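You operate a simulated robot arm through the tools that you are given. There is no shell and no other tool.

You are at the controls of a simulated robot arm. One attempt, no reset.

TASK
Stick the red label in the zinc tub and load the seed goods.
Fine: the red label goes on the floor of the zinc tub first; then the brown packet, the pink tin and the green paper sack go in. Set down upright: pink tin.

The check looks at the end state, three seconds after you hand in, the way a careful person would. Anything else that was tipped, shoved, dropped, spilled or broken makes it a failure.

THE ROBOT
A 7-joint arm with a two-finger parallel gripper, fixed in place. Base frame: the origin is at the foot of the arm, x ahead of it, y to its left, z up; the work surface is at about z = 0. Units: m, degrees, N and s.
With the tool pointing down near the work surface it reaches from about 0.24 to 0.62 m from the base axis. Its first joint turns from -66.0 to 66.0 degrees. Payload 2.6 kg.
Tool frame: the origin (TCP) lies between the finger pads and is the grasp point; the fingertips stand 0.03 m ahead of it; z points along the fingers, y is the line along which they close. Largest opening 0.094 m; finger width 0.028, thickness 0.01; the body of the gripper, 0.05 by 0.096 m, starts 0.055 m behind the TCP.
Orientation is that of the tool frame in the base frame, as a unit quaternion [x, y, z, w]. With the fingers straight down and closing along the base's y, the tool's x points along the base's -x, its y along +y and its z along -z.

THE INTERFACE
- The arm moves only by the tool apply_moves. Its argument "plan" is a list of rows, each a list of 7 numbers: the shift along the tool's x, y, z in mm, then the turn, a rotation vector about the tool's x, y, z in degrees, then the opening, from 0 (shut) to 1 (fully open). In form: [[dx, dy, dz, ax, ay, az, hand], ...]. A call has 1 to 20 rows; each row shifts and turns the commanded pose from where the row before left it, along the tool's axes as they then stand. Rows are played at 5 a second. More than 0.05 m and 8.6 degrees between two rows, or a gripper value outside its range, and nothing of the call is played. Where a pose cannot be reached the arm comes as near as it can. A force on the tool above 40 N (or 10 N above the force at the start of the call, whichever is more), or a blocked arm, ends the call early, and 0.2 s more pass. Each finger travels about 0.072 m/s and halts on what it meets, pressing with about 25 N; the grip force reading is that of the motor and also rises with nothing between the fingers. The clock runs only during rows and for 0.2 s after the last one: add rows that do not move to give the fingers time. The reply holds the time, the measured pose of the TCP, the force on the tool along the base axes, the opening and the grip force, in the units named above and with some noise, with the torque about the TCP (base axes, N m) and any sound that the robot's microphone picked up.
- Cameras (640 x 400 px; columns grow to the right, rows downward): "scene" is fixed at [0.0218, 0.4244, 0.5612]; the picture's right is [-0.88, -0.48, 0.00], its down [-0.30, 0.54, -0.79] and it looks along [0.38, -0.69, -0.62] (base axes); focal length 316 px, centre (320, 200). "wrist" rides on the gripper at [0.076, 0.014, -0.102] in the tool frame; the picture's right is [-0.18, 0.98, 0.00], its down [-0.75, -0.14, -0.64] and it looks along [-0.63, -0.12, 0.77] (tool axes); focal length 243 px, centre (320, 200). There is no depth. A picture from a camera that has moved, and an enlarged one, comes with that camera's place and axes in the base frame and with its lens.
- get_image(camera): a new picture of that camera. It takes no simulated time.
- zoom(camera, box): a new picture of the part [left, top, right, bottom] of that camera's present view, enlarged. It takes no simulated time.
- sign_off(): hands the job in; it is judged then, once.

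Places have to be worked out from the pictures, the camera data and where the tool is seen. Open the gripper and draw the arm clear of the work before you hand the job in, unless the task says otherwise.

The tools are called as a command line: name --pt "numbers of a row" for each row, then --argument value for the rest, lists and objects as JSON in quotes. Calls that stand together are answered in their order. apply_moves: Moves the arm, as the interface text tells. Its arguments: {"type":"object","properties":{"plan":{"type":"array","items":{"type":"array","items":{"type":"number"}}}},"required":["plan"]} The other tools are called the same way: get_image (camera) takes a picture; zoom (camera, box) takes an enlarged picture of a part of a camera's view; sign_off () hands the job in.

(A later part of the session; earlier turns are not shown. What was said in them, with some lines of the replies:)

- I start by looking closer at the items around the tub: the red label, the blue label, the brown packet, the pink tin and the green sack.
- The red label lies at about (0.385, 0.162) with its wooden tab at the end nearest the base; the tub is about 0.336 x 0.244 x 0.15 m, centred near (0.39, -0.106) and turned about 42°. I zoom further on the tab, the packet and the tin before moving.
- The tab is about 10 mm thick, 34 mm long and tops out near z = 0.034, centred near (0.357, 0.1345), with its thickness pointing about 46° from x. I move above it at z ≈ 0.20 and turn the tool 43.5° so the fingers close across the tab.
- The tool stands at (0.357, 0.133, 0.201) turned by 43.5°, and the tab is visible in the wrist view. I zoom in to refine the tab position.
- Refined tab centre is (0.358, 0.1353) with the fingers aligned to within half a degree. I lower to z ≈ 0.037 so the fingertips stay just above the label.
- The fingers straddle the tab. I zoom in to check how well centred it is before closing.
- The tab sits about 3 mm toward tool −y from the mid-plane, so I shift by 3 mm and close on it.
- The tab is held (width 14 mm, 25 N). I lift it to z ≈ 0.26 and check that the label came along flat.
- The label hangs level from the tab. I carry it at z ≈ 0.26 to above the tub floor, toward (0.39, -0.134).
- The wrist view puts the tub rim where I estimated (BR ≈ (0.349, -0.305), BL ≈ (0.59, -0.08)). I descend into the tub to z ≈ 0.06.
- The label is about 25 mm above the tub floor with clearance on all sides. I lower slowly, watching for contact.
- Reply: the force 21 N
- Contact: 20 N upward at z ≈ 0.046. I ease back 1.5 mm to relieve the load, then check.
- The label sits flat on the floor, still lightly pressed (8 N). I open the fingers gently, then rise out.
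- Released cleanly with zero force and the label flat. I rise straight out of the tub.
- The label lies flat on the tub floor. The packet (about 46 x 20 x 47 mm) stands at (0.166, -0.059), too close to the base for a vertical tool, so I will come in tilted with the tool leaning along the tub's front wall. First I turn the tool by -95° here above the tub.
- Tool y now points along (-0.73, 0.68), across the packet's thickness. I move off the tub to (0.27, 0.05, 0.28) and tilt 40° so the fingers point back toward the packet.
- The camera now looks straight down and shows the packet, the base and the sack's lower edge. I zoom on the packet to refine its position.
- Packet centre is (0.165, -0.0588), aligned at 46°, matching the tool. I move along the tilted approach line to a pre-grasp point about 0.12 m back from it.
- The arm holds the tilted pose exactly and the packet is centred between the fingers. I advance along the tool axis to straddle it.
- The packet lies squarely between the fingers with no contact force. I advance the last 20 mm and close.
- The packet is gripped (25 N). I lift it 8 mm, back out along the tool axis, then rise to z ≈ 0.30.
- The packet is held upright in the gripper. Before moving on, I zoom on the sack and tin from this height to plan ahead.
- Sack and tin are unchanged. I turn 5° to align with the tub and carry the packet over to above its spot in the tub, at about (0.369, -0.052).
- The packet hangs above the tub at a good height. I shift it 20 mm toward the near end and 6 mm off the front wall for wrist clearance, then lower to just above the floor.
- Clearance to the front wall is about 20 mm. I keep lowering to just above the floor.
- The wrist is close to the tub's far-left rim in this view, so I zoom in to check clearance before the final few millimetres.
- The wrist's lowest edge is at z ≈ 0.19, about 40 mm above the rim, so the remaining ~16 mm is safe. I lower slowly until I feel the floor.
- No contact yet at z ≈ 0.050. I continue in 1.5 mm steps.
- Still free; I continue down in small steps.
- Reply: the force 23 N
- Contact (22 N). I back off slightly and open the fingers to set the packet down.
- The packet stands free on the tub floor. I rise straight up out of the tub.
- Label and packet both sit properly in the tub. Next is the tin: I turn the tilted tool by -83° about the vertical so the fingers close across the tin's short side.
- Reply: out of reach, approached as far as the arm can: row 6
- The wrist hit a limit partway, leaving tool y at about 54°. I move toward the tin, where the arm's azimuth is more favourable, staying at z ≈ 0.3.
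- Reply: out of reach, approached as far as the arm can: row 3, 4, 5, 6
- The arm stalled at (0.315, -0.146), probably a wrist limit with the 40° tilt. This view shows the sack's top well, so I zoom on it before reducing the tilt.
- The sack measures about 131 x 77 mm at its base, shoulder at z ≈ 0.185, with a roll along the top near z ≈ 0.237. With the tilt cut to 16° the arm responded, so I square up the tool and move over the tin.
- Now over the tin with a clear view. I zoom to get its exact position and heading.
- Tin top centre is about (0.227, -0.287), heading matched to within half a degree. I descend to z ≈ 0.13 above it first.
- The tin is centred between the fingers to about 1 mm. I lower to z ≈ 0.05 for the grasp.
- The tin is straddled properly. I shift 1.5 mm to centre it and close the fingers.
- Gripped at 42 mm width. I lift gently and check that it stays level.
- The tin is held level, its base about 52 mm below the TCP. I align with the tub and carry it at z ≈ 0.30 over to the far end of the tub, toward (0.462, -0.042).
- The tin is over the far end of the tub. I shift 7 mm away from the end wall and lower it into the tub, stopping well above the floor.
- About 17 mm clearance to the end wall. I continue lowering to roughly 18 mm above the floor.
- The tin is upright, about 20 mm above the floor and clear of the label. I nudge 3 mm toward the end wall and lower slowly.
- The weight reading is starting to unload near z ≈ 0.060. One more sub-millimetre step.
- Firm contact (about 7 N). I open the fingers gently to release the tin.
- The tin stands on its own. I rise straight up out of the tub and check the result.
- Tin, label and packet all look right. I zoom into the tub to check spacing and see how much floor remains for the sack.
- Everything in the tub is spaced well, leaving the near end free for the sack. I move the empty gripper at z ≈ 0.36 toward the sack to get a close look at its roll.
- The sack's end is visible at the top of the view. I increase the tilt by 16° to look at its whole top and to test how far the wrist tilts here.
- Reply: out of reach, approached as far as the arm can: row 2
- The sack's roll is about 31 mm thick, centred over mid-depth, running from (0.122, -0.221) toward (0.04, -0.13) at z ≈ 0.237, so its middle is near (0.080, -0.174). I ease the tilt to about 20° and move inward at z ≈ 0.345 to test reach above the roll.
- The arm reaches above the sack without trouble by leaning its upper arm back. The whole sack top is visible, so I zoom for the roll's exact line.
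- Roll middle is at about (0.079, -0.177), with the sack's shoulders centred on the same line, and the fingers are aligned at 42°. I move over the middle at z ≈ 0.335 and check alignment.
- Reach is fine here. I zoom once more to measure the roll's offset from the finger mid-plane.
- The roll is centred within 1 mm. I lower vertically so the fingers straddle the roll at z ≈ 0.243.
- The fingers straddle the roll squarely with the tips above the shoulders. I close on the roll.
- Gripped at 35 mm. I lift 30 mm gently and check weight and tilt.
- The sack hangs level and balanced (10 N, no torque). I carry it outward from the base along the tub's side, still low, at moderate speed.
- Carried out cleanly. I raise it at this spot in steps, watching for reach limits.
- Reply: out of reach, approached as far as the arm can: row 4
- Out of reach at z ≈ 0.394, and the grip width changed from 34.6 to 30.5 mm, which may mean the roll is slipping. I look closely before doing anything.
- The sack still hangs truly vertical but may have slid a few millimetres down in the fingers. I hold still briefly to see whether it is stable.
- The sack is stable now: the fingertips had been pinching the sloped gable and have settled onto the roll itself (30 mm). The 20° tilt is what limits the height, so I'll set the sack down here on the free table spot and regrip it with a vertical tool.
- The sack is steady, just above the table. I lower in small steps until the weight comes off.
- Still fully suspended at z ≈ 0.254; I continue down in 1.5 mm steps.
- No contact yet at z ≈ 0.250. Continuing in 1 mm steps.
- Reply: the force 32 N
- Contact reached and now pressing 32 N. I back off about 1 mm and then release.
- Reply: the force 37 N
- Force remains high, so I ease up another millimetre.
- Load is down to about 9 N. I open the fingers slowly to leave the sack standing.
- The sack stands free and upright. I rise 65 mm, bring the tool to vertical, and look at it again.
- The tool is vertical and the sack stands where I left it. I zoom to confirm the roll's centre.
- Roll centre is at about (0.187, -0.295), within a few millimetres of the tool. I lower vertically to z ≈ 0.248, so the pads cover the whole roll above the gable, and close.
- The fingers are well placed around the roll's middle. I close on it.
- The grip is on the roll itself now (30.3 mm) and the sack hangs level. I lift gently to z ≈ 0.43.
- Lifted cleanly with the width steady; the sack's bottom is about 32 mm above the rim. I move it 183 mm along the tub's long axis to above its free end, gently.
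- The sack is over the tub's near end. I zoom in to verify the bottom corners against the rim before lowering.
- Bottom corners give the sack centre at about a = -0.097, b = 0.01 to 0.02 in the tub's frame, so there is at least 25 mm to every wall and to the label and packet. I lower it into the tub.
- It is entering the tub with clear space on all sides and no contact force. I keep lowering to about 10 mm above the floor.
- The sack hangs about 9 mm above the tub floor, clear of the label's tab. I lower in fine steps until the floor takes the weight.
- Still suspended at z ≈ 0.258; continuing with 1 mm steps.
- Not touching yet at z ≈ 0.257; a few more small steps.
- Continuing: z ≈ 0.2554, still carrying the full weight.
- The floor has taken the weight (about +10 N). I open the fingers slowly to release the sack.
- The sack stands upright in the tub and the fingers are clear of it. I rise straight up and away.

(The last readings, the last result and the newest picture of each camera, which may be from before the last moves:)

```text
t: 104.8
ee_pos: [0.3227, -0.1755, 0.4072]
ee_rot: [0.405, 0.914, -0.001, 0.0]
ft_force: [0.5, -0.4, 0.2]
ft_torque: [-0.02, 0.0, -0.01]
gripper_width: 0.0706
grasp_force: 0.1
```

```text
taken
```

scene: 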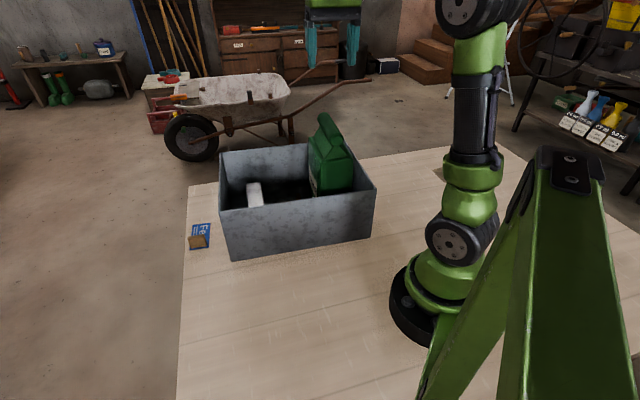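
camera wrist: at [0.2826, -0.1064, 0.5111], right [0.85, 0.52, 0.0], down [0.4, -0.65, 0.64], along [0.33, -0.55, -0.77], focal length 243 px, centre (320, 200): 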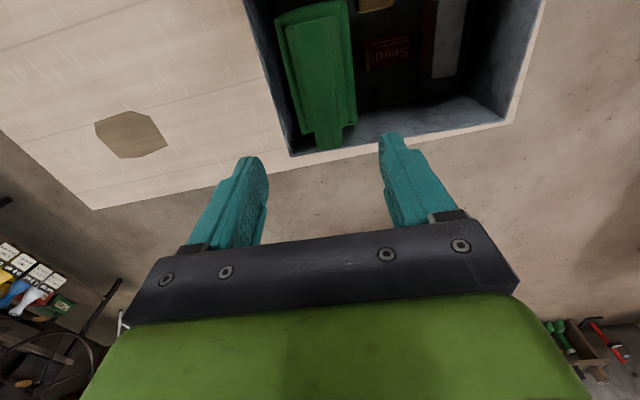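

All four items are in the tub. I move the arm clear toward the table's open left side and inspect the tub from there.

apply_moves --pt "34 30.7 0 0 0 0 0.75" --pt "34 30.7 0 0 0 0 0.75" --pt "34 30.7 0 0 0 0 0.75" --pt "34 30.7 0 0 0 0 0.75" --pt "34 30.7 0 0 0 0 0.75" --pt "34 30.5 0 0 0 0 0.75" --pt "0 0 0 0 0 0 1" --pt "0 0 0 0 0 0 1"

get_image --camera "wrist"

get_image --camera "scene"

zoom --camera "scene" --box '[200, 100, 400, 270]'

```text
t: 106.6
ee_pos: [0.3223, 0.1031, 0.4063]
ee_rot: [0.406, 0.914, -0.001, 0.001]
ft_force: [0.2, -0.8, 0.3]
ft_torque: [0.02, 0.0, -0.01]
gripper_width: 0.094
grasp_force: 0.0
```

```text
taken
camera wrist: at [0.2828, 0.1709, 0.5102], right [0.85, 0.52, 0.0], down [0.4, -0.65, 0.64], along [0.33, -0.55, -0.77], focal length 243 px, centre (320, 200)
```

wrist: 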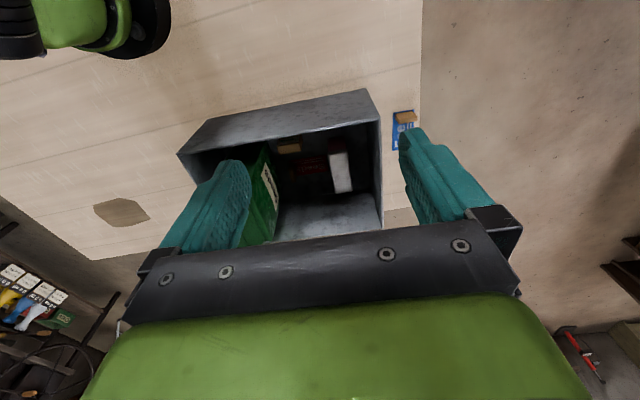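

```text
taken
```

scene: 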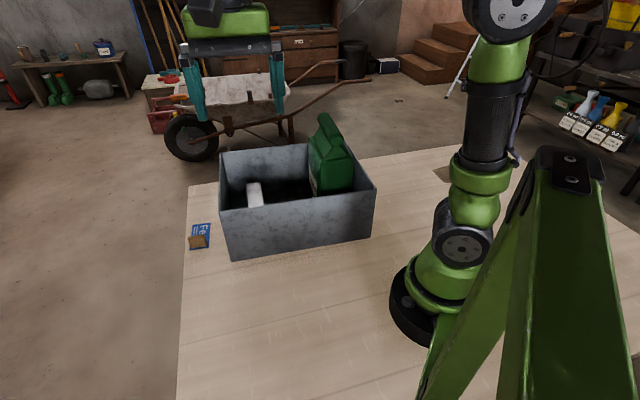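

```text
2.35 times, centred on (300, 185) of scene
camera zoom: at [0.0218, 0.4244, 0.5612], right [-0.88, -0.48, 0.0], down [-0.3, 0.54, -0.79], along [0.38, -0.69, -0.62], focal length 744 px, centre (367, 235)
```

zoom: 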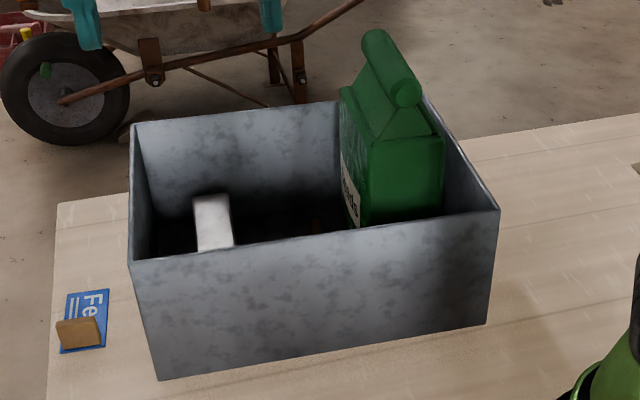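

The tub has not moved and the blue label is untouched. One last zoom inside the tub from the wrist camera to confirm everything stands properly.

zoom --camera "wrist" --box '[170, 80, 400, 245]'

```text
2.42 times, centred on (285, 162) of wrist
camera zoom: at [0.2828, 0.1709, 0.5102], right [0.85, 0.52, 0.0], down [0.4, -0.65, 0.64], along [0.33, -0.55, -0.77], focal length 588 px, centre (405, 291)
```

zoom: 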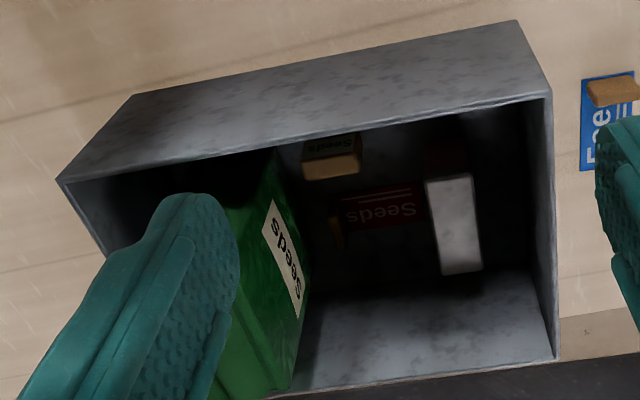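

The red label lies flat on the tub floor. The packet, the tin (upright) and the sack stand clear of each other, the gripper is open and the arm is away from the work, so I hand the job in.

sign_off

```text
The job is handed in.
```

The red label is flat on the floor of the zinc tub, and the brown packet, pink tin and green paper sack are in with it. The job is handed in; I haven't seen the check's result.

- **Red label:** it went in first, held by its wooden tab and pressed onto the floor with about 20 N. Nothing is resting on it.
- **Brown packet:** it stands near the front wall, clear of the label.
- **Pink tin:** it stands upright at the far end.
- **Green sack:** it stands upright at the near end.

The sack slid about 5 mm in the fingers on the first lift. I set it down upright on a clear part of the table, gripped it again by its roll, and then placed it in the tub.

In the last pictures the tub and the blue label are where they started, and nothing was tipped or dropped. The gripper is open and the arm is clear of the tub.
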